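You operate a simulated robot arm through the tools that you are given. There is no shell and no other tool.

The job below is to be done with a simulated robot arm. You get a single attempt, and the scene is never put back.

TASK
Run the red stop knob in to 0.00 mm, then back it off to an end gap of 0.40 mm.
Fine: free the green stop lever first and lock it again.

It is judged by the outcome, as a careful person would: the job done as asked, and still so three seconds after it is handed in. It fails if anything else is knocked over, pushed out of place, dropped, spilled or broken.

THE ROBOT
A 6-joint arm with a two-finger parallel gripper, fixed in place. Base frame: the origin is at the foot of the arm, x ahead of it, y to its left, z up. Lengths are in mm, angles in rad, forces in N, time in s.
With the tool pointing down near the work surface it reaches from about 120 to 600 mm from the base axis. Its first joint turns from -1.152 to 1.152 rad. Payload 2.7 kg.
The TCP is the grasp point between the finger pads, 23 mm short of the fingertips. In the tool frame z runs along the fingers and y along their closing line. Largest opening 94 mm; finger width 38, thickness 10; the body of the gripper, 54 by 96 mm, starts 39 mm behind the TCP.
Orientation is told as [roll, pitch, yaw] about the base's x, y, z axes, in that order, counted from this pose: with the fingers straight down and closing along the base's y, the tool's x points along the base's -x, its y along +y and its z along -z.

THE INTERFACE
- The arm moves only by the tool arm_command. Its argument "series" is a list of rows, each an object (a shift or turn left out is 0, a gripper value left out holds the last) with "offset": the shift along the tool's x, y, z in mm, a list of three; "delta_rot": the turn, a rotation vector about the tool's x, y, z in rad, a list of three; "grip": the gripper command, from -1 (shut) to 1 (fully open), values between in proportion. In form: [{"offset": [dx, dy, dz], "delta_rot": [wx, wy, wz], "grip": grip}, ...]. A call has 1 to 20 rows; each row is the pose to reach, as a shift and turn from the pose commanded when the call began, along the tool's axes at that moment. Each row takes 0.2 s and may step no farther than 50 mm and 0.15 rad from the row before; otherwise, or with a gripper value out of range, the whole call is refused. A pose out of reach is approached as far as the arm can. The call stops where the force on the tool passes 90 N (or 10 N more than at its start, if that is more) or the arm is blocked; 0.2 s more then pass. Each finger travels about 45 mm/s and halts on what it meets, pressing with about 42 N; the grip force reading is that of the motor and also rises with nothing between the fingers. The clock runs only during rows and for 0.2 s after the last one: add rows that repeat a pose to give the fingers time. The reply holds the time, the measured pose of the TCP, the force on the tool along the base axes, the opening and the grip force, in the units named above and with some noise, with the torque about the TCP (base axes, N m) and any sound that the robot's microphone picked up, and new pictures: "pictures" is both (left out), scene, wrist or none.
- Cameras (640 x 400 px; columns grow to the right, rows downward): "scene" is fixed at [87, -460.4, 1430.4]; the picture's right is [0.55, -0.84, 0.00], its down [-0.32, -0.21, -0.92] and it looks along [0.77, 0.50, -0.39] (base axes); focal length 314 px, centre (320, 200). "wrist" rides on the gripper at [87, 16, -75] in the tool frame; the picture's right is [-0.18, 0.98, 0.00], its down [-0.58, -0.11, -0.81] and it looks along [-0.79, -0.15, 0.59] (tool axes); focal length 243 px, centre (320, 200). There is no depth. A picture from a camera that has moved, and an enlarged one, comes with that camera's place and axes in the base frame and with its lens. The place of the scene camera against the robot may be out by one fixed shift of up to 25 mm in any direction.
- close_up(camera, box): a new picture of the part [left, top, right, bottom] of that camera's present view, enlarged. It takes no simulated time.
- close_job(): hands the job in; it is judged then, once.

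Nothing tells you positions but the pictures and the camera data. Unless the task says otherwise, let go and move clear before handing in.

The tools are called by a JSON object that holds its "api" and its "payload". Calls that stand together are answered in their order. arm_command: Moves the arm, as the interface text tells. Its arguments: {"type":"object","properties":{"series":{"type":"array","items":{"type":"object","properties":{"offset":{"type":"array","items":{"type":"number"}},"delta_rot":{"type":"array","items":{"type":"number"}},"grip":{"type":"number"}}}},"pictures":{"type":"string","enum":["both","scene","wrist","none"]}},"required":["series"]} The other tools are called the same way: close_up (camera, box) takes an enlarged picture of a part of a camera's view; close_job () hands the job in.

At the start:

```text
t: 0.0
eef_pos: [324.5, -223.6, 1284.1]
ee_rot: [-0.003, -0.001, -0.001]
contact_force: [-0.1, -0.4, 0.9]
moment: [-0.02, -0.03, 0.01]
opening: 93.9
finger_force: 0.2
```

scene: 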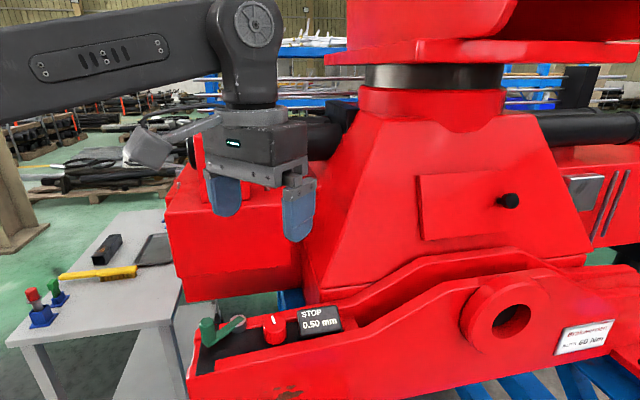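
wrist: 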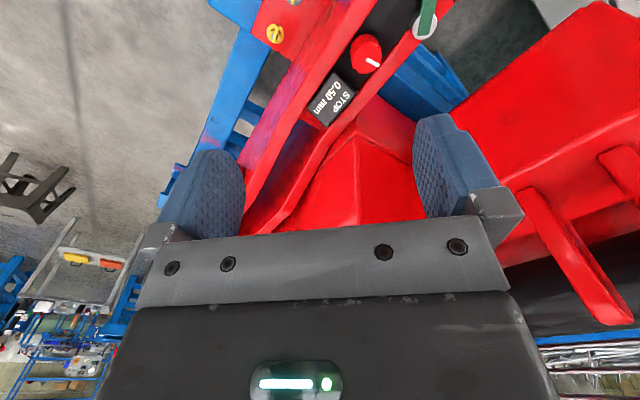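

I see a red machine with a red stop knob, a green lever and a display reading "STOP 0.50 mm" on its lower beam. First I will look at these up close, before moving anything.

{"api": "close_up", "payload": {"camera": "scene", "box": [180, 290, 360, 400]}}

{"api": "close_up", "payload": {"camera": "wrist", "box": [240, 0, 480, 150]}}

{"api": "close_up", "payload": {"camera": "scene", "box": [0, 220, 200, 345]}}

```text
3.56 times, centred on (270, 345) of scene
camera zoom: at [87.0, -460.4, 1430.4], right [0.55, -0.84, 0.0], down [-0.32, -0.21, -0.92], along [0.77, 0.5, -0.39], focal length 1115 px, centre (498, -316)
```

zoom: 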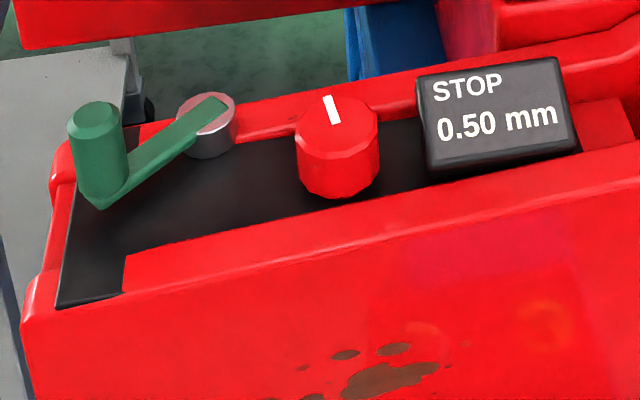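

```text
2.67 times, centred on (360, 75) of wrist
camera zoom: at [236.7, -208.1, 1358.2], right [0.18, 0.98, 0.0], down [0.58, -0.11, 0.81], along [0.79, -0.15, -0.59], focal length 647 px, centre (213, 533)
```

zoom: 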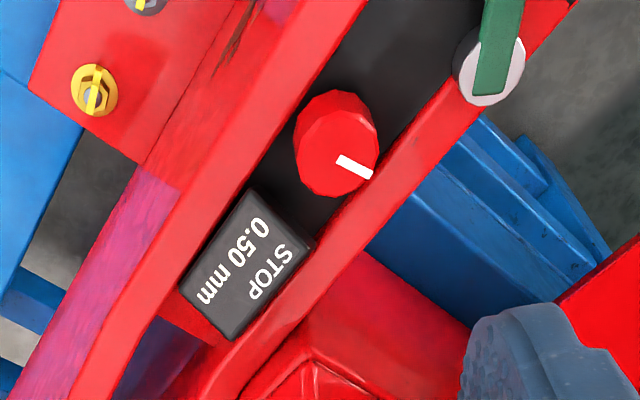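

```text
3.20 times, centred on (100, 282) of scene
camera zoom: at [87.0, -460.4, 1430.4], right [0.55, -0.84, 0.0], down [-0.32, -0.21, -0.92], along [0.77, 0.5, -0.39], focal length 1003 px, centre (1024, -64)
```

zoom: 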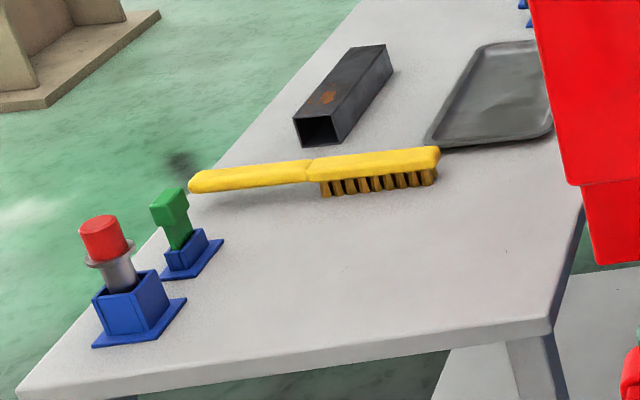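

The knob seems to be near (381, -177, 1038) and the lever pivot near (365, -110, 1025), with its handle post toward the arm. Next I read the labels and take more views with the wrist camera.

{"api": "close_up", "payload": {"camera": "scene", "box": [540, 310, 630, 366]}}

{"api": "close_up", "payload": {"camera": "scene", "box": [195, 305, 295, 367]}}

{"api": "arm_command", "payload": {"series": [{"offset": [30, 20, 0]}, {"offset": [60, 40, 0]}, {"offset": [90, 60, 0]}, {"offset": [90, 80, 0]}], "pictures": "both"}}

```text
7.11 times, centred on (585, 338) of scene
camera zoom: at [87.0, -460.4, 1430.4], right [0.55, -0.84, 0.0], down [-0.32, -0.21, -0.92], along [0.77, 0.5, -0.39], focal length 2230 px, centre (-1564, -781)
```

zoom: 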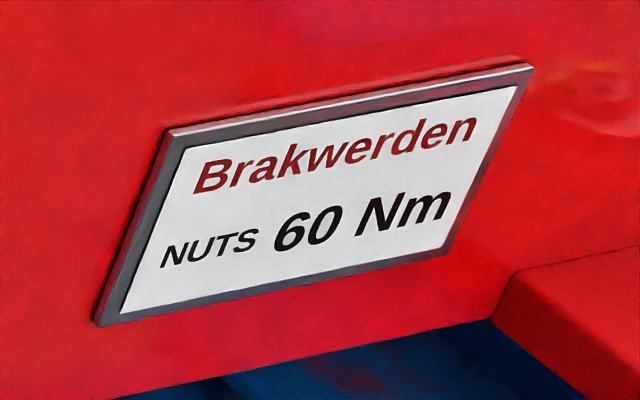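

```text
6.40 times, centred on (245, 336) of scene
camera zoom: at [87.0, -460.4, 1430.4], right [0.55, -0.84, 0.0], down [-0.32, -0.21, -0.92], along [0.77, 0.5, -0.39], focal length 2007 px, centre (800, -670)
```

zoom: 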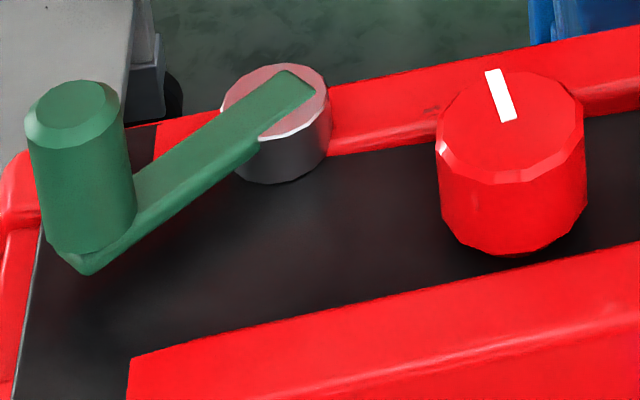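

```text
t: 1.0
eef_pos: [234.5, -144.8, 1283.5]
ee_rot: [-0.002, 0.001, -0.001]
contact_force: [-0.3, -0.1, 0.1]
moment: [-0.03, 0.0, -0.01]
opening: 94.0
finger_force: 0.1
camera wrist: at [146.5, -128.2, 1358.5], right [0.18, 0.98, 0.0], down [0.58, -0.11, 0.81], along [0.79, -0.15, -0.59], focal length 243 px, centre (320, 200)
```

scene: 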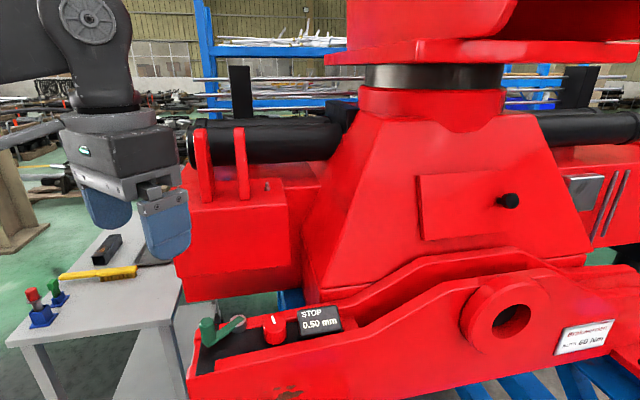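
wrist: 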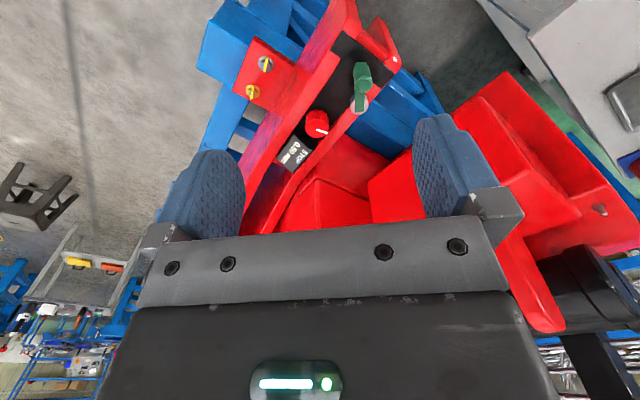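

{"api": "close_up", "payload": {"camera": "wrist", "box": [260, 40, 420, 180]}}

```text
2.86 times, centred on (340, 110) of wrist
camera zoom: at [146.5, -128.2, 1358.5], right [0.18, 0.98, 0.0], down [0.58, -0.11, 0.81], along [0.79, -0.15, -0.59], focal length 693 px, centre (263, 457)
```

zoom: 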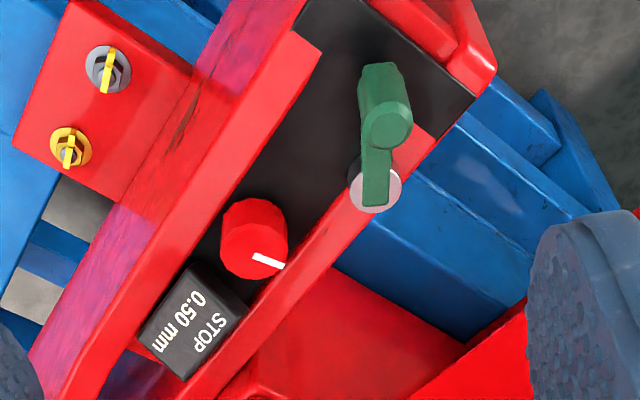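

The knob top is near (379, -179, 1046), the lever pivot near (367, -107, 1021) and the handle post top near (310, -102, 1064). I go lower for a closer look.

{"api": "arm_command", "payload": {"series": [{"offset": [0, 5, 40]}, {"offset": [0, 10, 80]}, {"offset": [0, 10, 120]}, {"offset": [0, 10, 120]}], "pictures": "both"}}

{"api": "close_up", "payload": {"camera": "wrist", "box": [220, 60, 460, 220]}}

```text
t: 2.0
eef_pos: [235.3, -136.0, 1162.6]
ee_rot: [-0.004, -0.001, 0.0]
contact_force: [0.0, -0.2, -1.6]
moment: [0.01, 0.03, 0.0]
opening: 94.2
finger_force: 0.0
camera wrist: at [147.8, -119.1, 1237.9], right [0.18, 0.98, 0.0], down [0.58, -0.11, 0.81], along [0.79, -0.15, -0.59], focal length 243 px, centre (320, 200)
```

scene: 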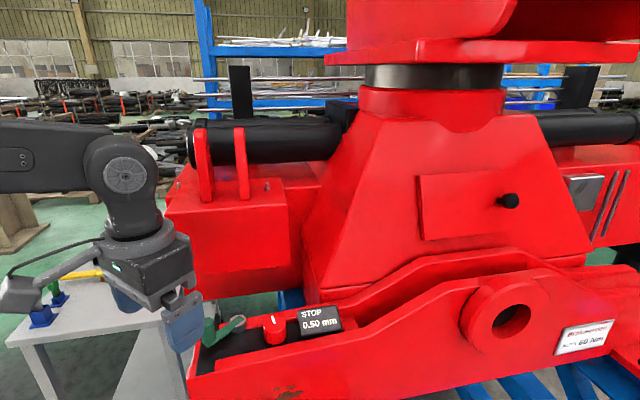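
wrist: 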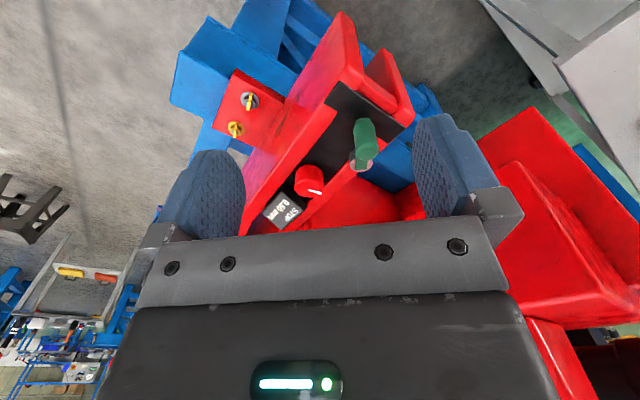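

```text
2.50 times, centred on (340, 140) of wrist
camera zoom: at [147.8, -119.1, 1237.9], right [0.18, 0.98, 0.0], down [0.58, -0.11, 0.81], along [0.79, -0.15, -0.59], focal length 606 px, centre (270, 350)
```

zoom: 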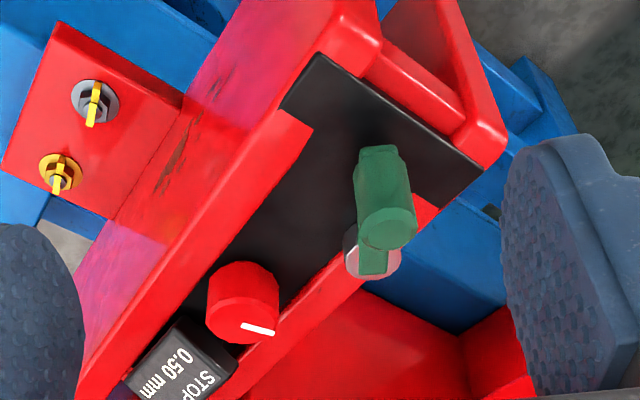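

The post is about 22 mm thick with its top at z of about 1064, and the lever arm points from the pivot toward -x. I move above the post with the fingers half open to check alignment.

{"api": "arm_command", "payload": {"series": [{"offset": [-25, 11, 10], "grip": 0.2}, {"offset": [-50, 22, 20], "grip": 0.2}, {"offset": [-75, 34, 35], "grip": 0.2}, {"offset": [-75, 34, 45], "grip": 0.2}, {"offset": [-75, 34, 45], "grip": 0.2}], "pictures": "both"}}

{"api": "close_up", "payload": {"camera": "wrist", "box": [200, 80, 440, 230]}}

{"api": "close_up", "payload": {"camera": "scene", "box": [140, 260, 360, 398]}}

```text
t: 3.2
eef_pos: [306.8, -99.5, 1117.7]
ee_rot: [-0.002, 0.0, 0.0]
contact_force: [0.7, 0.1, 0.2]
moment: [0.03, 0.04, 0.02]
opening: 56.1
finger_force: 0.1
camera wrist: at [221.0, -85.1, 1192.4], right [0.18, 0.98, 0.0], down [0.58, -0.11, 0.81], along [0.79, -0.15, -0.59], focal length 243 px, centre (320, 200)
```

scene: 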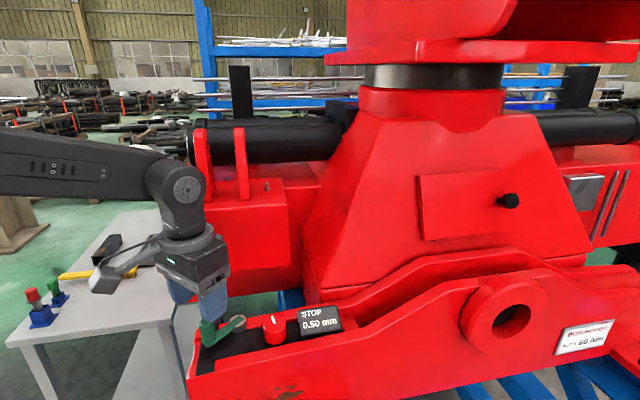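
wrist: 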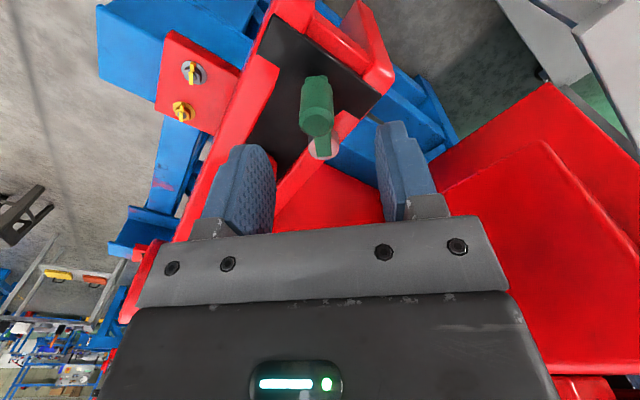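

```text
2.67 times, centred on (320, 155) of wrist
camera zoom: at [221.0, -85.1, 1192.4], right [0.18, 0.98, 0.0], down [0.58, -0.11, 0.81], along [0.79, -0.15, -0.59], focal length 647 px, centre (320, 320)
```

zoom: 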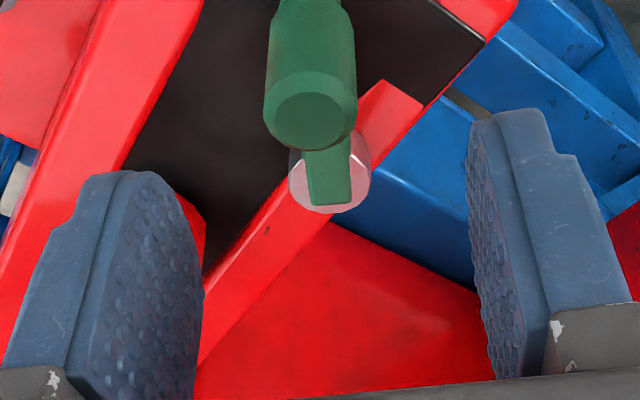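

```text
2.90 times, centred on (250, 329) of scene
camera zoom: at [87.0, -460.4, 1430.4], right [0.55, -0.84, 0.0], down [-0.32, -0.21, -0.92], along [0.77, 0.5, -0.39], focal length 909 px, centre (523, -174)
```

zoom: 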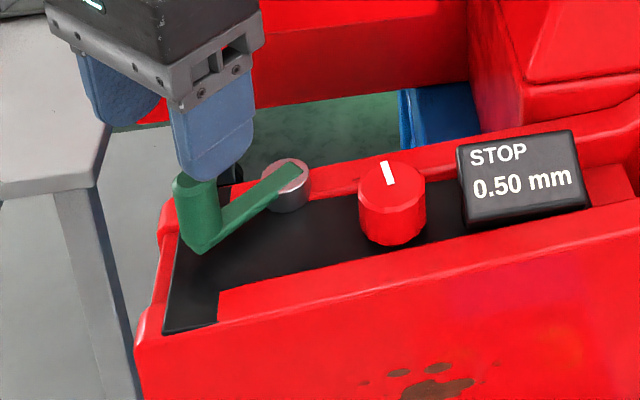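

The TCP is nearly over the post, with its top at about (311, -104, 1065). I hold still for a moment to get settled pose readings.

{"api": "arm_command", "payload": {"series": [{"offset": [0, 0, 0], "grip": 0.2}, {"offset": [0, 0, 0], "grip": 0.2}], "pictures": "none"}}

{"api": "arm_command", "payload": {"series": [{"offset": [0, 0, 0], "grip": 0.2}], "pictures": "wrist"}}

{"api": "close_up", "payload": {"camera": "wrist", "box": [200, 60, 440, 210]}}

```text
t: 3.8
eef_pos: [307.1, -100.7, 1118.3]
ee_rot: [-0.002, -0.002, 0.001]
contact_force: [-1.3, -0.1, 0.5]
moment: [-0.02, 0.02, 0.02]
opening: 56.5
finger_force: 0.1
```

```text
t: 4.2
eef_pos: [307.4, -101.0, 1117.3]
ee_rot: [-0.002, 0.001, -0.001]
contact_force: [-0.5, 0.4, -0.2]
moment: [-0.01, -0.03, 0.0]
opening: 56.6
finger_force: 0.0
camera wrist: at [220.8, -85.2, 1192.7], right [0.18, 0.98, 0.0], down [0.58, -0.11, 0.81], along [0.79, -0.15, -0.59], focal length 243 px, centre (320, 200)
```

wrist: 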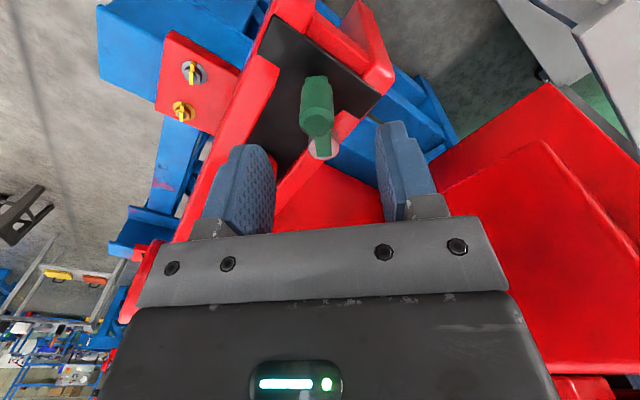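

```text
2.67 times, centred on (320, 135) of wrist
camera zoom: at [220.8, -85.2, 1192.7], right [0.18, 0.98, 0.0], down [0.58, -0.11, 0.81], along [0.79, -0.15, -0.59], focal length 647 px, centre (320, 373)
```

zoom: 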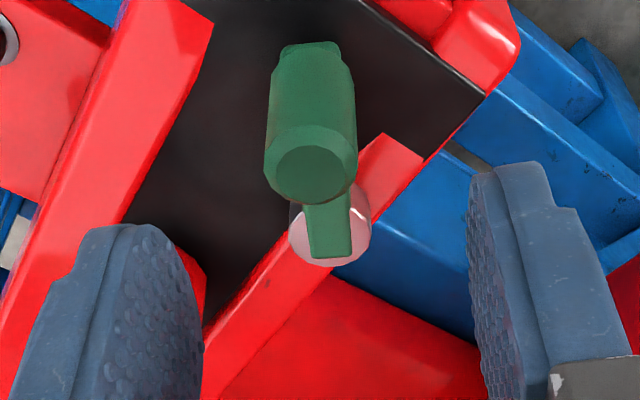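

I descend around the post with the fingers open at 56 mm, then check centring before closing.

{"api": "arm_command", "payload": {"series": [{"offset": [-5, -3, 20], "grip": 0.2}, {"offset": [-5, -3, 40], "grip": 0.2}, {"offset": [-5, -3, 60], "grip": 0.2}, {"offset": [-5, -3, 60], "grip": 0.2}], "pictures": "both"}}

{"api": "close_up", "payload": {"camera": "wrist", "box": [200, 80, 440, 230]}}

{"api": "close_up", "payload": {"camera": "scene", "box": [140, 260, 360, 398]}}

```text
t: 5.2
eef_pos: [311.3, -102.6, 1057.7]
ee_rot: [-0.001, 0.0, 0.0]
contact_force: [0.4, -0.3, 0.4]
moment: [-0.02, 0.02, 0.02]
opening: 56.4
finger_force: 0.1
camera wrist: at [225.8, -88.7, 1133.3], right [0.18, 0.98, 0.0], down [0.58, -0.11, 0.81], along [0.79, -0.15, -0.59], focal length 243 px, centre (320, 200)
```

scene: 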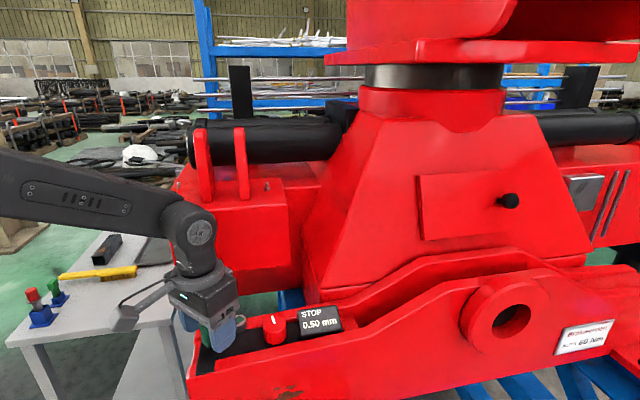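
wrist: 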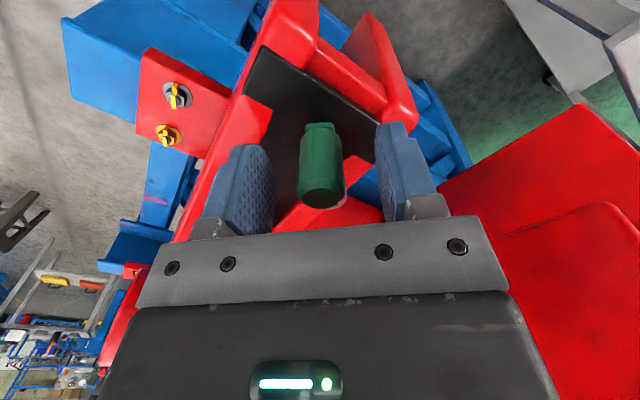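

```text
2.67 times, centred on (320, 155) of wrist
camera zoom: at [225.8, -88.7, 1133.3], right [0.18, 0.98, 0.0], down [0.58, -0.11, 0.81], along [0.79, -0.15, -0.59], focal length 647 px, centre (320, 320)
```

zoom: 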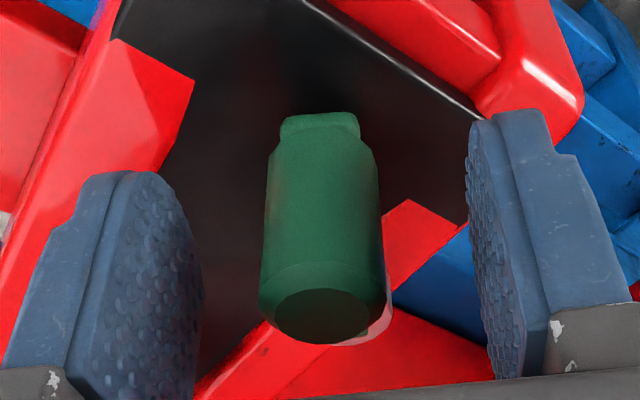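

```text
2.90 times, centred on (250, 329) of scene
camera zoom: at [87.0, -460.4, 1430.4], right [0.55, -0.84, 0.0], down [-0.32, -0.21, -0.92], along [0.77, 0.5, -0.39], focal length 909 px, centre (523, -174)
```

zoom: 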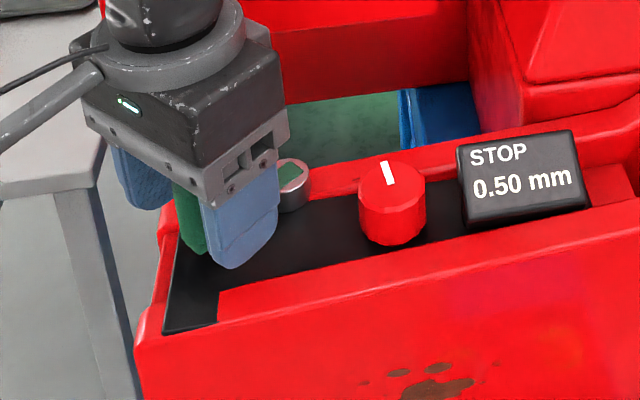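

The post is close to the middle of the fingers. I nudge slightly and close on it.

{"api": "arm_command", "payload": {"series": [{"offset": [-2, -1, 0], "grip": 0.0}, {"offset": [-2, -1, 0], "grip": -0.3}, {"offset": [-2, -1, 0], "grip": -0.45}, {"offset": [-2, -1, 0], "grip": -0.6}, {"offset": [-2, -1, 0], "grip": -0.8}, {"offset": [-2, -1, 0], "grip": -0.8}], "pictures": "both"}}

{"api": "close_up", "payload": {"camera": "wrist", "box": [200, 80, 440, 230]}}

```text
t: 6.6
eef_pos: [315.5, -103.8, 1057.8]
ee_rot: [-0.002, 0.0, 0.001]
contact_force: [-1.6, 3.1, -0.9]
moment: [0.18, 0.26, 0.01]
opening: 21.3
finger_force: 45.6
camera wrist: at [228.3, -89.4, 1133.8], right [0.18, 0.98, 0.0], down [0.58, -0.11, 0.81], along [0.79, -0.15, -0.59], focal length 243 px, centre (320, 200)
```

scene: 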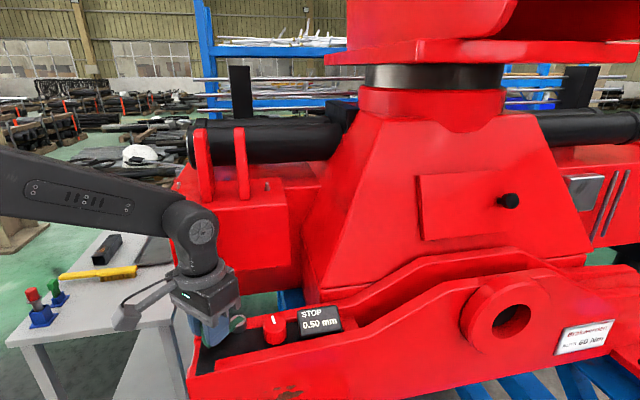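
wrist: 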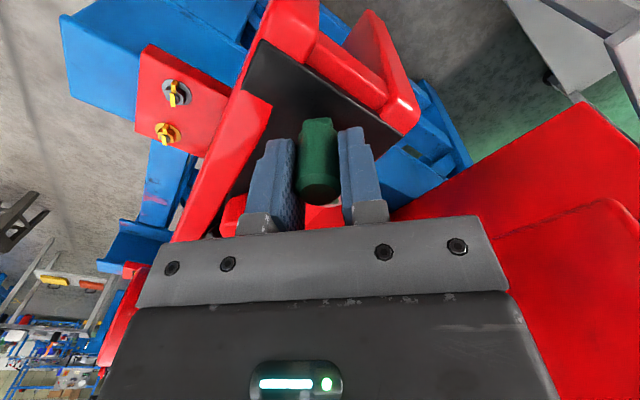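

```text
2.67 times, centred on (320, 155) of wrist
camera zoom: at [228.3, -89.4, 1133.8], right [0.18, 0.98, 0.0], down [0.58, -0.11, 0.81], along [0.79, -0.15, -0.59], focal length 647 px, centre (320, 320)
```

zoom: 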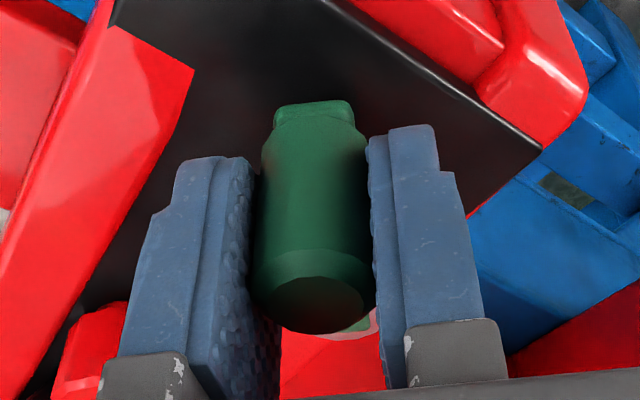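

The post is held with almost no side load. I now test the lever by turning it a little about its pivot in the counterclockwise direction and reading the force.

{"api": "arm_command", "payload": {"series": [{"offset": [0, -1.06, 0], "delta_rot": [0, 0, -0.02], "grip": -0.8}, {"offset": [0, -2.1, 0], "delta_rot": [0, 0, -0.04], "grip": -0.8}, {"offset": [0, -2.1, 0], "delta_rot": [0, 0, -0.04], "grip": -0.8}], "pictures": "none"}}

```text
t: 7.4
eef_pos: [314.8, -107.8, 1057.5]
ee_rot: [-0.001, 0.001, 0.041]
contact_force: [-1.6, -4.4, 4.8]
moment: [0.24, 0.9, -0.23]
opening: 21.4
finger_force: 45.2
```

{"api": "arm_command", "payload": {"series": [{"offset": [0, -1.06, 0], "delta_rot": [0, 0, -0.02], "grip": -0.8}, {"offset": [0, -2.1, 0], "delta_rot": [0, 0, -0.04], "grip": -0.8}, {"offset": [0, -3.2, 0], "delta_rot": [0, 0, -0.06], "grip": -0.8}, {"offset": [0, -3.2, 0], "delta_rot": [0, 0, -0.06], "grip": -0.8}], "pictures": "both"}}

{"api": "close_up", "payload": {"camera": "wrist", "box": [200, 80, 440, 230]}}

{"api": "close_up", "payload": {"camera": "scene", "box": [140, 260, 360, 398]}}

```text
t: 8.4
eef_pos: [314.2, -110.3, 1060.8]
ee_rot: [-0.003, -0.001, 0.099]
contact_force: [-11.5, -9.0, 13.0]
moment: [0.1, 0.01, -0.51]
opening: 21.4
finger_force: 45.4
camera wrist: at [226.9, -102.9, 1133.6], right [0.09, 1.0, 0.0], down [0.59, -0.05, 0.81], along [0.8, -0.07, -0.59], focal length 243 px, centre (320, 200)
```

scene: 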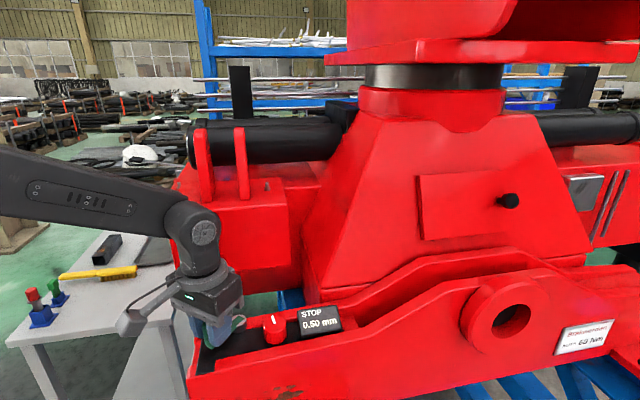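
wrist: 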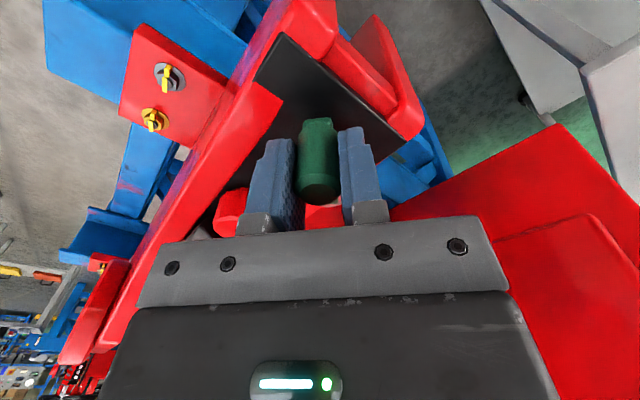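

```text
2.67 times, centred on (320, 155) of wrist
camera zoom: at [226.9, -102.9, 1133.6], right [0.09, 1.0, 0.0], down [0.59, -0.05, 0.81], along [0.8, -0.07, -0.59], focal length 647 px, centre (320, 320)
```

zoom: 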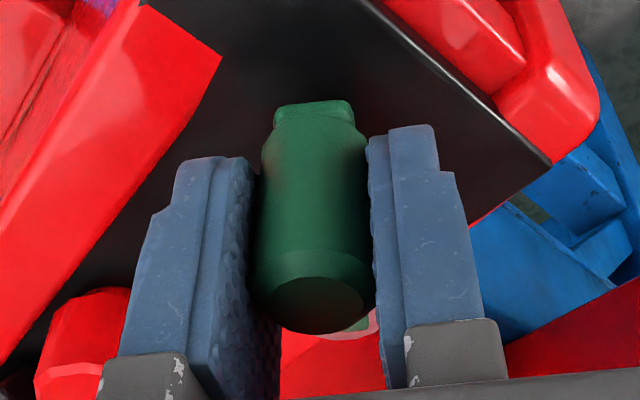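

```text
2.90 times, centred on (250, 329) of scene
camera zoom: at [86.5, -460.7, 1430.4], right [0.55, -0.84, 0.0], down [-0.32, -0.21, -0.92], along [0.77, 0.5, -0.39], focal length 909 px, centre (523, -174)
```

zoom: 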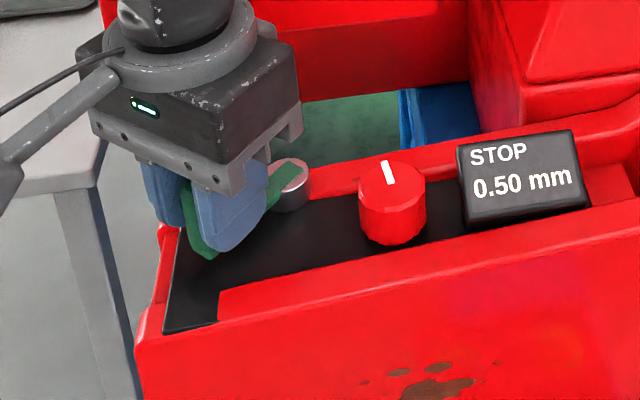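

The lever has moved about 0.1 rad without a hard stop. I continue the arc a little further and watch the forces.

{"api": "arm_command", "payload": {"series": [{"offset": [0, -1.6, 0], "delta_rot": [0, 0, -0.03], "grip": -0.8}, {"offset": [0, -3.2, 0], "delta_rot": [0, 0, -0.06], "grip": -0.8}, {"offset": [0, -5.25, 0], "delta_rot": [0, 0, -0.1], "grip": -0.8}, {"offset": [0, -5.25, 0], "delta_rot": [0, 0, -0.1], "grip": -0.8}], "pictures": "scene"}}

{"api": "close_up", "payload": {"camera": "scene", "box": [180, 290, 360, 400]}}

```text
t: 9.4
eef_pos: [315.9, -114.5, 1058.5]
ee_rot: [-0.002, 0.002, 0.199]
contact_force: [-20.0, -1.9, 20.2]
moment: [-0.01, -0.22, -0.01]
opening: 21.2
finger_force: 45.5
```

scene: 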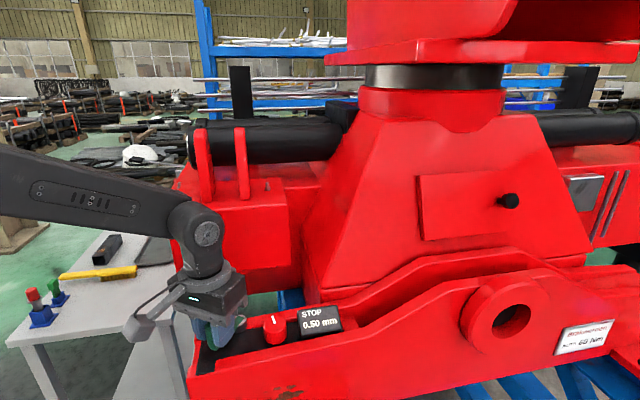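

```text
3.56 times, centred on (270, 345) of scene
camera zoom: at [86.2, -460.4, 1430.5], right [0.55, -0.84, 0.0], down [-0.32, -0.21, -0.92], along [0.77, 0.5, -0.39], focal length 1115 px, centre (498, -316)
```

zoom: 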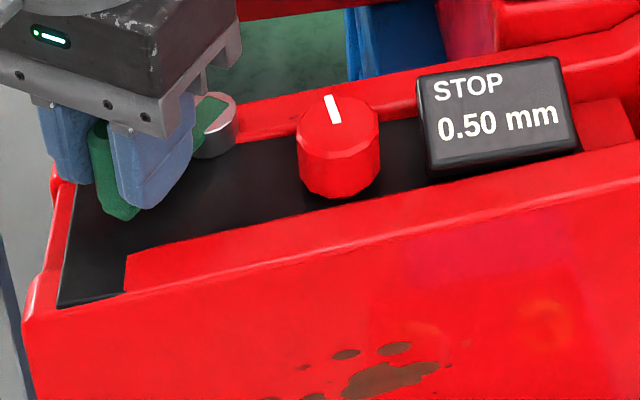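

The lever swings freely with little tangential resistance; the remaining force is radial and vertical misfit. I ease the tool outward and up slightly to relax this.

{"api": "arm_command", "payload": {"series": [{"offset": [0.4, 0, -0.4], "grip": -0.8}, {"offset": [0.8, 0, -0.8], "grip": -0.8}, {"offset": [0.8, 0, -0.8], "grip": -0.8}], "pictures": "none"}}

```text
t: 10.2
eef_pos: [314.3, -115.0, 1058.1]
ee_rot: [-0.003, -0.002, 0.201]
contact_force: [0.4, -5.7, 10.2]
moment: [-0.11, 1.2, -0.27]
opening: 21.2
finger_force: 45.2
```

That removed most of the radial force. I continue the swing with a corrected pivot and a slight rise.

{"api": "arm_command", "payload": {"series": [{"offset": [0.25, -2.65, -0.6], "delta_rot": [0, 0, -0.05], "grip": -0.8}, {"offset": [0.4, -5.27, -1.0], "delta_rot": [0, 0, -0.1], "grip": -0.8}, {"offset": [0.4, -7.9, -1.4], "delta_rot": [0, 0, -0.15], "grip": -0.8}, {"offset": [0.3, -10.5, -1.8], "delta_rot": [0, 0, -0.2], "grip": -0.8}, {"offset": [0.3, -10.5, -1.8], "delta_rot": [0, 0, -0.2], "grip": -0.8}], "pictures": "both"}}

{"api": "close_up", "payload": {"camera": "scene", "box": [180, 290, 360, 400]}}

```text
t: 11.4
eef_pos: [316.1, -124.1, 1059.9]
ee_rot: [0.001, 0.004, 0.401]
contact_force: [12.0, 3.2, -36.3]
moment: [-0.45, -0.39, -0.17]
opening: 21.9
finger_force: 45.2
camera wrist: at [231.2, -143.8, 1134.9], right [-0.21, 0.98, 0.0], down [0.58, 0.13, 0.8], along [0.79, 0.17, -0.59], focal length 243 px, centre (320, 200)
```

scene: 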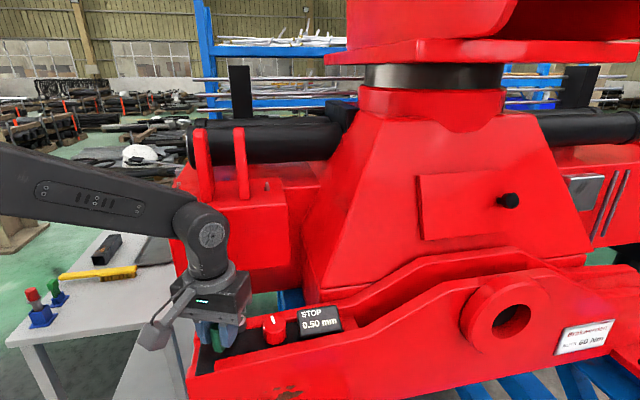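
wrist: 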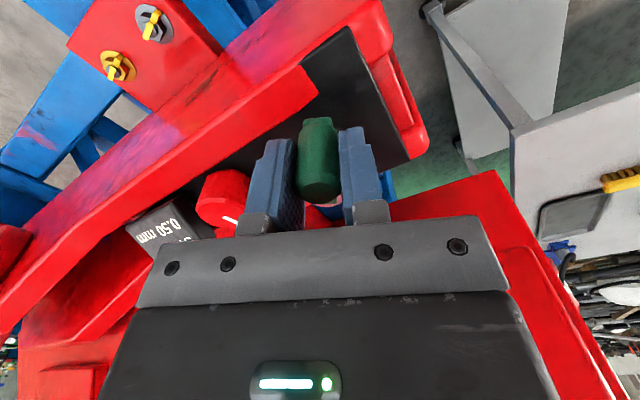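

```text
3.56 times, centred on (270, 345) of scene
camera zoom: at [87.7, -460.5, 1430.4], right [0.55, -0.84, 0.0], down [-0.33, -0.21, -0.92], along [0.77, 0.5, -0.39], focal length 1115 px, centre (498, -316)
```

zoom: 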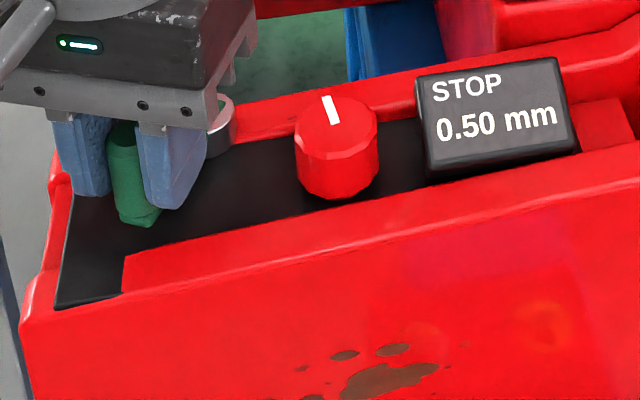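

The lever follows well; now I am pulling up too hard. I relax that, then continue in small steps to find the end of its travel.

{"api": "arm_command", "payload": {"series": [{"offset": [-0.2, 0, 0.7], "grip": -0.8}, {"offset": [-0.4, 0, 1.4], "grip": -0.8}, {"offset": [-0.4, 0, 1.4], "grip": -0.8}], "pictures": "none"}}

{"api": "arm_command", "payload": {"series": [{"offset": [0.2, -2.65, 0], "delta_rot": [0, 0, -0.05], "grip": -0.8}, {"offset": [0.2, -5.27, 0], "delta_rot": [0, 0, -0.1], "grip": -0.8}, {"offset": [0.2, -5.27, 0], "delta_rot": [0, 0, -0.1], "grip": -0.8}], "pictures": "none"}}

```text
t: 12.2
eef_pos: [316.4, -124.6, 1059.4]
ee_rot: [-0.002, 0.001, 0.402]
contact_force: [-0.5, 2.7, -11.6]
moment: [0.0, 0.68, 0.09]
opening: 21.4
finger_force: 44.9
```

```text
t: 13.0
eef_pos: [319.2, -130.3, 1060.6]
ee_rot: [-0.004, -0.002, 0.5]
contact_force: [-4.5, 0.5, 0.2]
moment: [-0.02, 0.79, 0.1]
opening: 21.3
finger_force: 44.5
```

{"api": "arm_command", "payload": {"series": [{"offset": [0.2, -2.65, 0], "delta_rot": [0, 0, -0.05], "grip": -0.8}, {"offset": [0.3, -5.27, 0], "delta_rot": [0, 0, -0.1], "grip": -0.8}, {"offset": [0.3, -7.9, 0], "delta_rot": [0, 0, -0.15], "grip": -0.8}, {"offset": [0.2, -10.5, 0], "delta_rot": [0, 0, -0.2], "grip": -0.8}, {"offset": [0.2, -10.5, 0], "delta_rot": [0, 0, -0.2], "grip": -0.8}], "pictures": "both"}}

{"api": "close_up", "payload": {"camera": "scene", "box": [180, 290, 360, 400]}}

```text
t: 14.2
eef_pos: [324.5, -139.3, 1060.2]
ee_rot: [-0.004, -0.001, 0.7]
contact_force: [-3.3, 0.5, 14.2]
moment: [0.28, 0.21, 0.14]
opening: 21.4
finger_force: 44.9
camera wrist: at [247.8, -183.1, 1134.7], right [-0.49, 0.87, 0.0], down [0.51, 0.29, 0.81], along [0.7, 0.4, -0.59], focal length 243 px, centre (320, 200)
```

scene: 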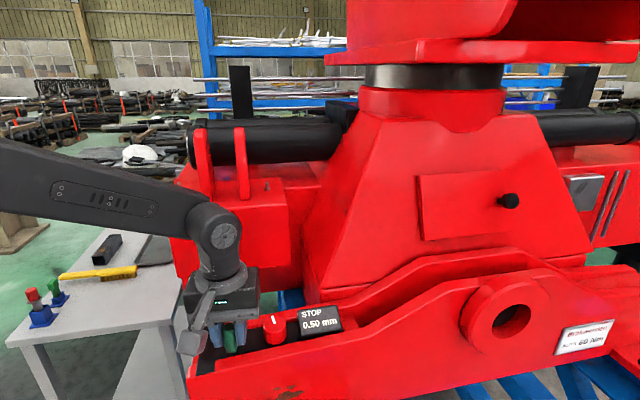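
wrist: 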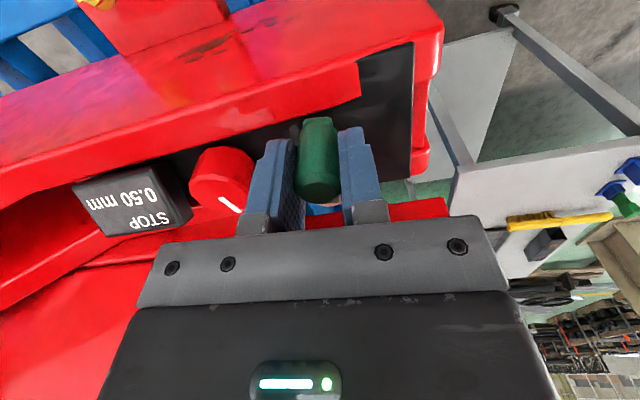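

```text
3.56 times, centred on (270, 345) of scene
camera zoom: at [86.8, -460.4, 1430.5], right [0.55, -0.84, 0.0], down [-0.32, -0.21, -0.92], along [0.77, 0.5, -0.39], focal length 1115 px, centre (498, -316)
```

zoom: 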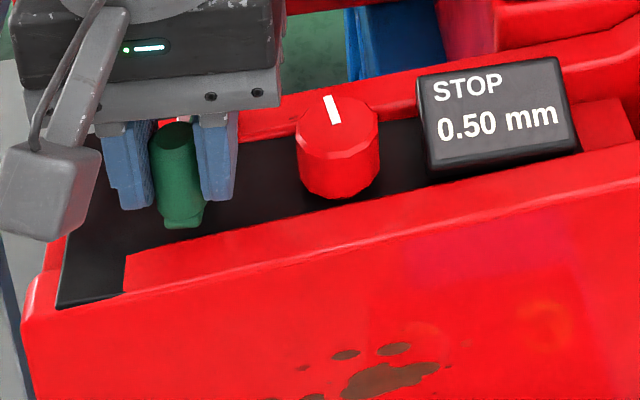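

{"api": "arm_command", "payload": {"series": [{"offset": [0.2, -2.65, -0.3], "delta_rot": [0, 0, -0.05], "grip": -0.8}, {"offset": [0.3, -5.27, -0.5], "delta_rot": [0, 0, -0.1], "grip": -0.8}, {"offset": [0.3, -5.27, -0.5], "delta_rot": [0, 0, -0.1], "grip": -0.8}], "pictures": "none"}}

{"api": "arm_command", "payload": {"series": [{"offset": [0.2, -2.65, 0], "delta_rot": [0, 0, -0.05], "grip": -0.8}, {"offset": [0.3, -5.27, 0], "delta_rot": [0, 0, -0.1], "grip": -0.8}, {"offset": [0.3, -5.27, 0], "delta_rot": [0, 0, -0.1], "grip": -0.8}], "pictures": "both"}}

{"api": "close_up", "payload": {"camera": "scene", "box": [180, 290, 360, 400]}}

```text
t: 15.0
eef_pos: [327.7, -143.1, 1060.0]
ee_rot: [-0.004, -0.003, 0.802]
contact_force: [12.7, -0.1, -0.3]
moment: [0.14, -0.18, -0.29]
opening: 21.2
finger_force: 44.7
```

```text
t: 15.8
eef_pos: [329.7, -145.8, 1059.4]
ee_rot: [0.006, 0.0, 0.902]
contact_force: [-13.8, 33.7, 16.8]
moment: [-0.22, -0.15, -0.21]
opening: 21.4
finger_force: 44.7
camera wrist: at [263.0, -203.9, 1134.9], right [-0.66, 0.75, 0.01], down [0.45, 0.39, 0.81], along [0.61, 0.53, -0.59], focal length 243 px, centre (320, 200)
```

scene: 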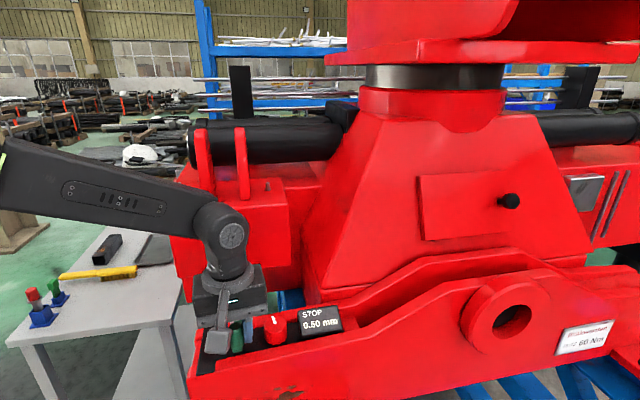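
wrist: 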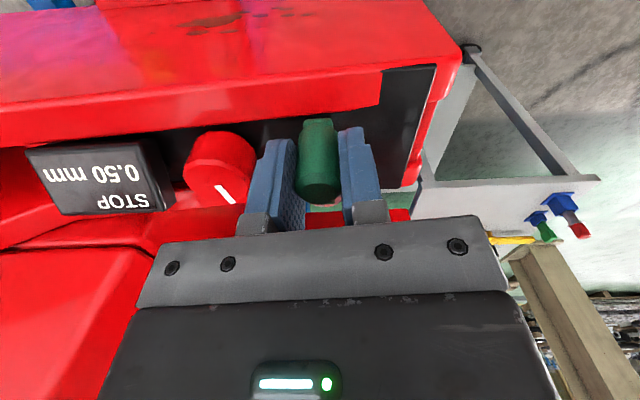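

```text
3.56 times, centred on (270, 345) of scene
camera zoom: at [86.4, -459.3, 1430.9], right [0.55, -0.84, 0.0], down [-0.32, -0.21, -0.92], along [0.77, 0.5, -0.39], focal length 1115 px, centre (498, -316)
```

zoom: 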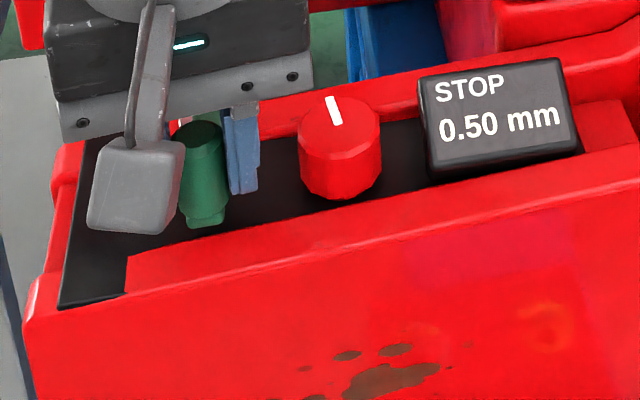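

Resistance rose to about 30 N at roughly 0.87 rad, which looks like the end stop. I ease back a touch, then release and lift to see where the lever stays.

{"api": "arm_command", "payload": {"series": [{"offset": [-0.1, 1.0, -0.4], "delta_rot": [0, 0, 0.02], "grip": -0.8}, {"offset": [-0.1, 1.4, -0.5], "delta_rot": [0, 0, 0.03], "grip": -0.8}, {"offset": [-0.1, 1.4, -0.5], "delta_rot": [0, 0, 0.03], "grip": -0.8}], "pictures": "none"}}

```text
t: 16.6
eef_pos: [328.6, -144.6, 1059.2]
ee_rot: [0.004, 0.0, 0.869]
contact_force: [-9.8, 28.6, 3.1]
moment: [-0.18, 0.12, -0.2]
opening: 21.2
finger_force: 45.0
```

{"api": "arm_command", "payload": {"series": [{"offset": [-0.1, 1.0, 0], "delta_rot": [0, 0, 0.02], "grip": -0.8}, {"offset": [-0.2, 2.1, 0], "delta_rot": [0, 0, 0.04], "grip": -0.8}, {"offset": [-0.2, 2.1, 0], "delta_rot": [0, 0, 0.04], "grip": -0.8}], "pictures": "none"}}

```text
t: 17.4
eef_pos: [329.0, -145.3, 1060.0]
ee_rot: [-0.002, 0.003, 0.829]
contact_force: [-1.5, 3.4, -11.6]
moment: [0.76, -0.61, -0.16]
opening: 21.4
finger_force: 45.3
```

The load is gone, so the stop lies at about 0.83 rad. I release and lift straight up.

{"api": "arm_command", "payload": {"series": [{"offset": [0, 0, 0], "grip": -0.4}, {"offset": [0, 0, 0], "grip": -0.15}, {"offset": [0, 0, 0], "grip": -0.15}, {"offset": [0, 0, -25], "grip": -0.15}, {"offset": [0, 0, -60], "grip": -0.15}, {"offset": [0, 0, -60], "grip": -0.15}], "pictures": "both"}}

{"api": "close_up", "payload": {"camera": "wrist", "box": [160, 80, 440, 240]}}

{"api": "close_up", "payload": {"camera": "scene", "box": [180, 290, 360, 400]}}

```text
t: 18.8
eef_pos: [329.3, -142.2, 1119.8]
ee_rot: [-0.002, 0.0, 0.831]
contact_force: [0.4, -0.4, 0.2]
moment: [-0.02, 0.03, 0.0]
opening: 40.2
finger_force: 0.0
camera wrist: at [259.2, -197.1, 1194.7], right [-0.6, 0.8, 0.0], down [0.47, 0.36, 0.81], along [0.64, 0.48, -0.59], focal length 243 px, centre (320, 200)
```

scene: 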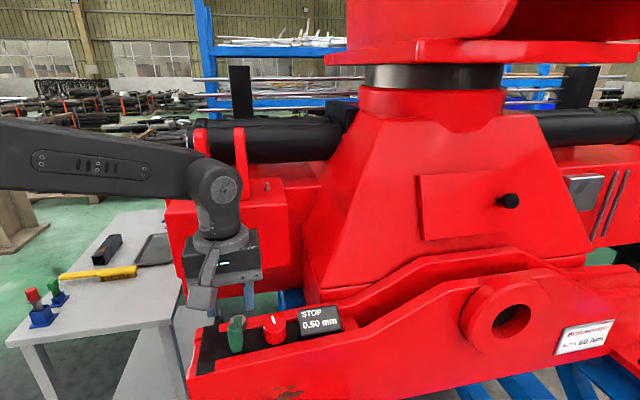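
wrist: 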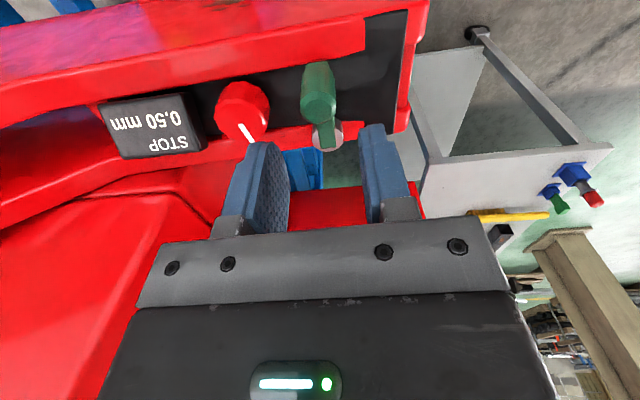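

```text
2.29 times, centred on (300, 160) of wrist
camera zoom: at [259.2, -197.1, 1194.7], right [-0.6, 0.8, 0.0], down [0.47, 0.36, 0.81], along [0.64, 0.48, -0.59], focal length 555 px, centre (366, 291)
```

zoom: 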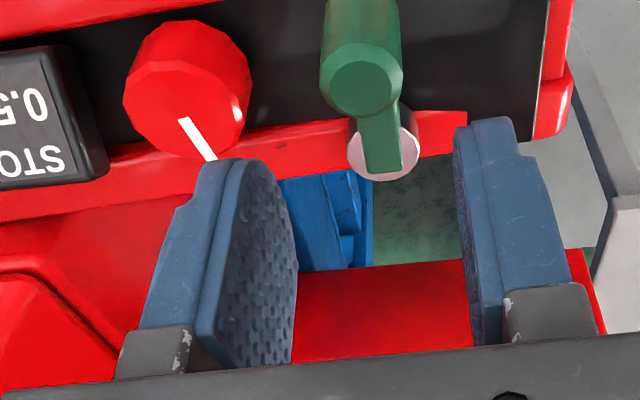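

```text
3.56 times, centred on (270, 345) of scene
camera zoom: at [87.0, -460.4, 1430.4], right [0.55, -0.84, 0.0], down [-0.32, -0.21, -0.92], along [0.77, 0.5, -0.39], focal length 1115 px, centre (498, -316)
```

zoom: 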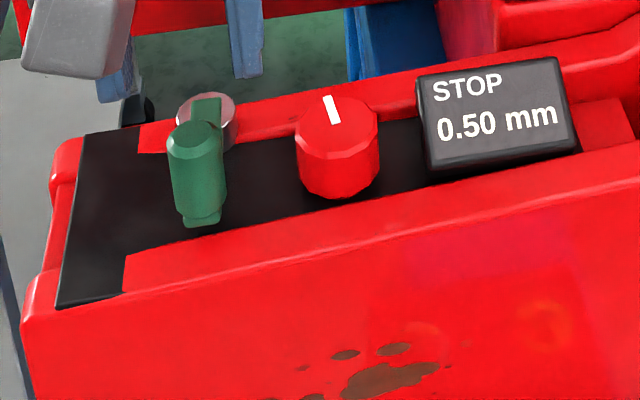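

The lever now rests square across the beam, about 48° from where it was, and the gap still reads 0.50 mm. The knob top is near (378.5, -180, 1046.5), so I move above it with the fingers along the beam and check centring.

{"api": "arm_command", "payload": {"series": [{"offset": [-2, -20, 5], "grip": 0.02}, {"offset": [-4, -40, 10], "grip": 0.02}, {"offset": [-5.9, -61, 15], "grip": 0.02}, {"offset": [-5.9, -61, 15], "grip": 0.02}, {"offset": [-5.9, -61, 15], "grip": 0.02}], "pictures": "both"}}

{"api": "close_up", "payload": {"camera": "wrist", "box": [200, 80, 440, 230]}}

{"api": "close_up", "payload": {"camera": "scene", "box": [180, 290, 360, 400]}}

```text
t: 20.0
eef_pos: [377.4, -182.0, 1104.8]
ee_rot: [-0.002, 0.0, 0.832]
contact_force: [-0.4, -1.0, -0.3]
moment: [-0.03, -0.02, -0.01]
opening: 47.9
finger_force: 0.1
camera wrist: at [306.9, -235.0, 1181.0], right [-0.6, 0.8, 0.0], down [0.47, 0.36, 0.81], along [0.64, 0.48, -0.59], focal length 243 px, centre (320, 200)
```

scene: 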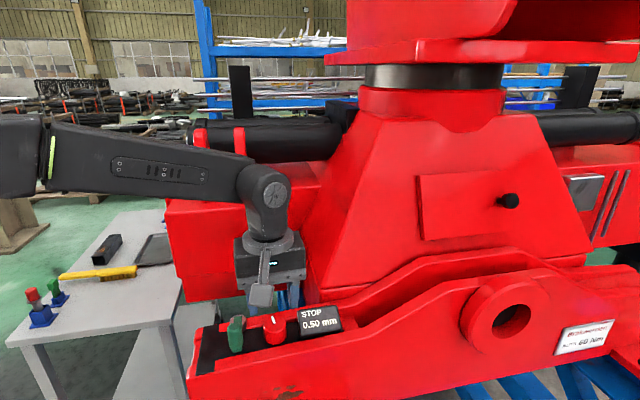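
wrist: 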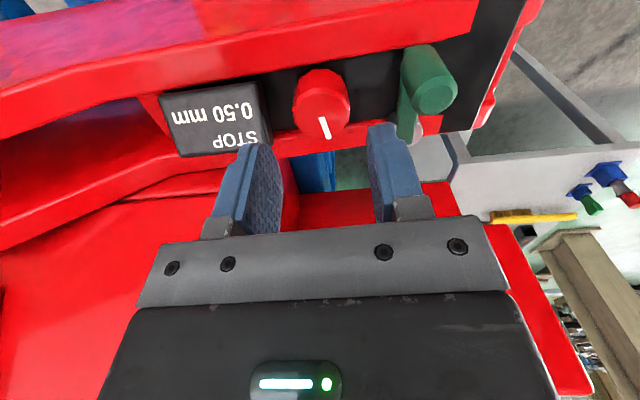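

```text
2.67 times, centred on (320, 155) of wrist
camera zoom: at [306.9, -235.0, 1181.0], right [-0.6, 0.8, 0.0], down [0.47, 0.36, 0.81], along [0.64, 0.48, -0.59], focal length 647 px, centre (320, 320)
```

zoom: 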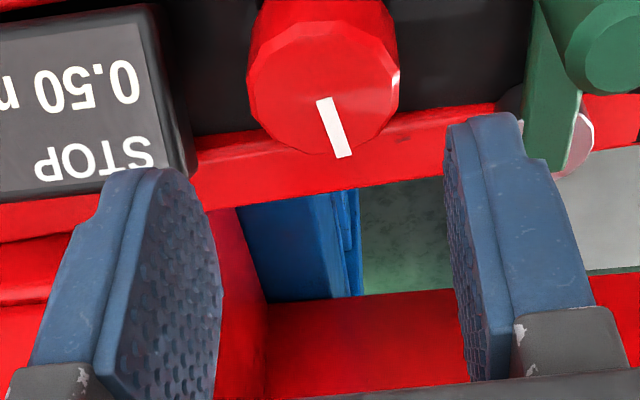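

```text
3.56 times, centred on (270, 345) of scene
camera zoom: at [87.0, -460.5, 1430.4], right [0.55, -0.84, 0.0], down [-0.32, -0.21, -0.92], along [0.77, 0.5, -0.39], focal length 1115 px, centre (498, -316)
```

zoom: 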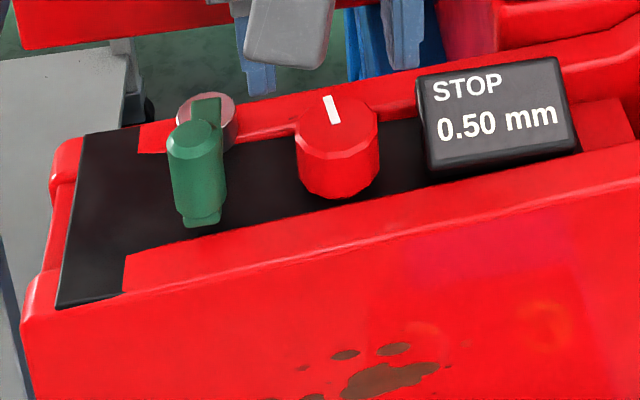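

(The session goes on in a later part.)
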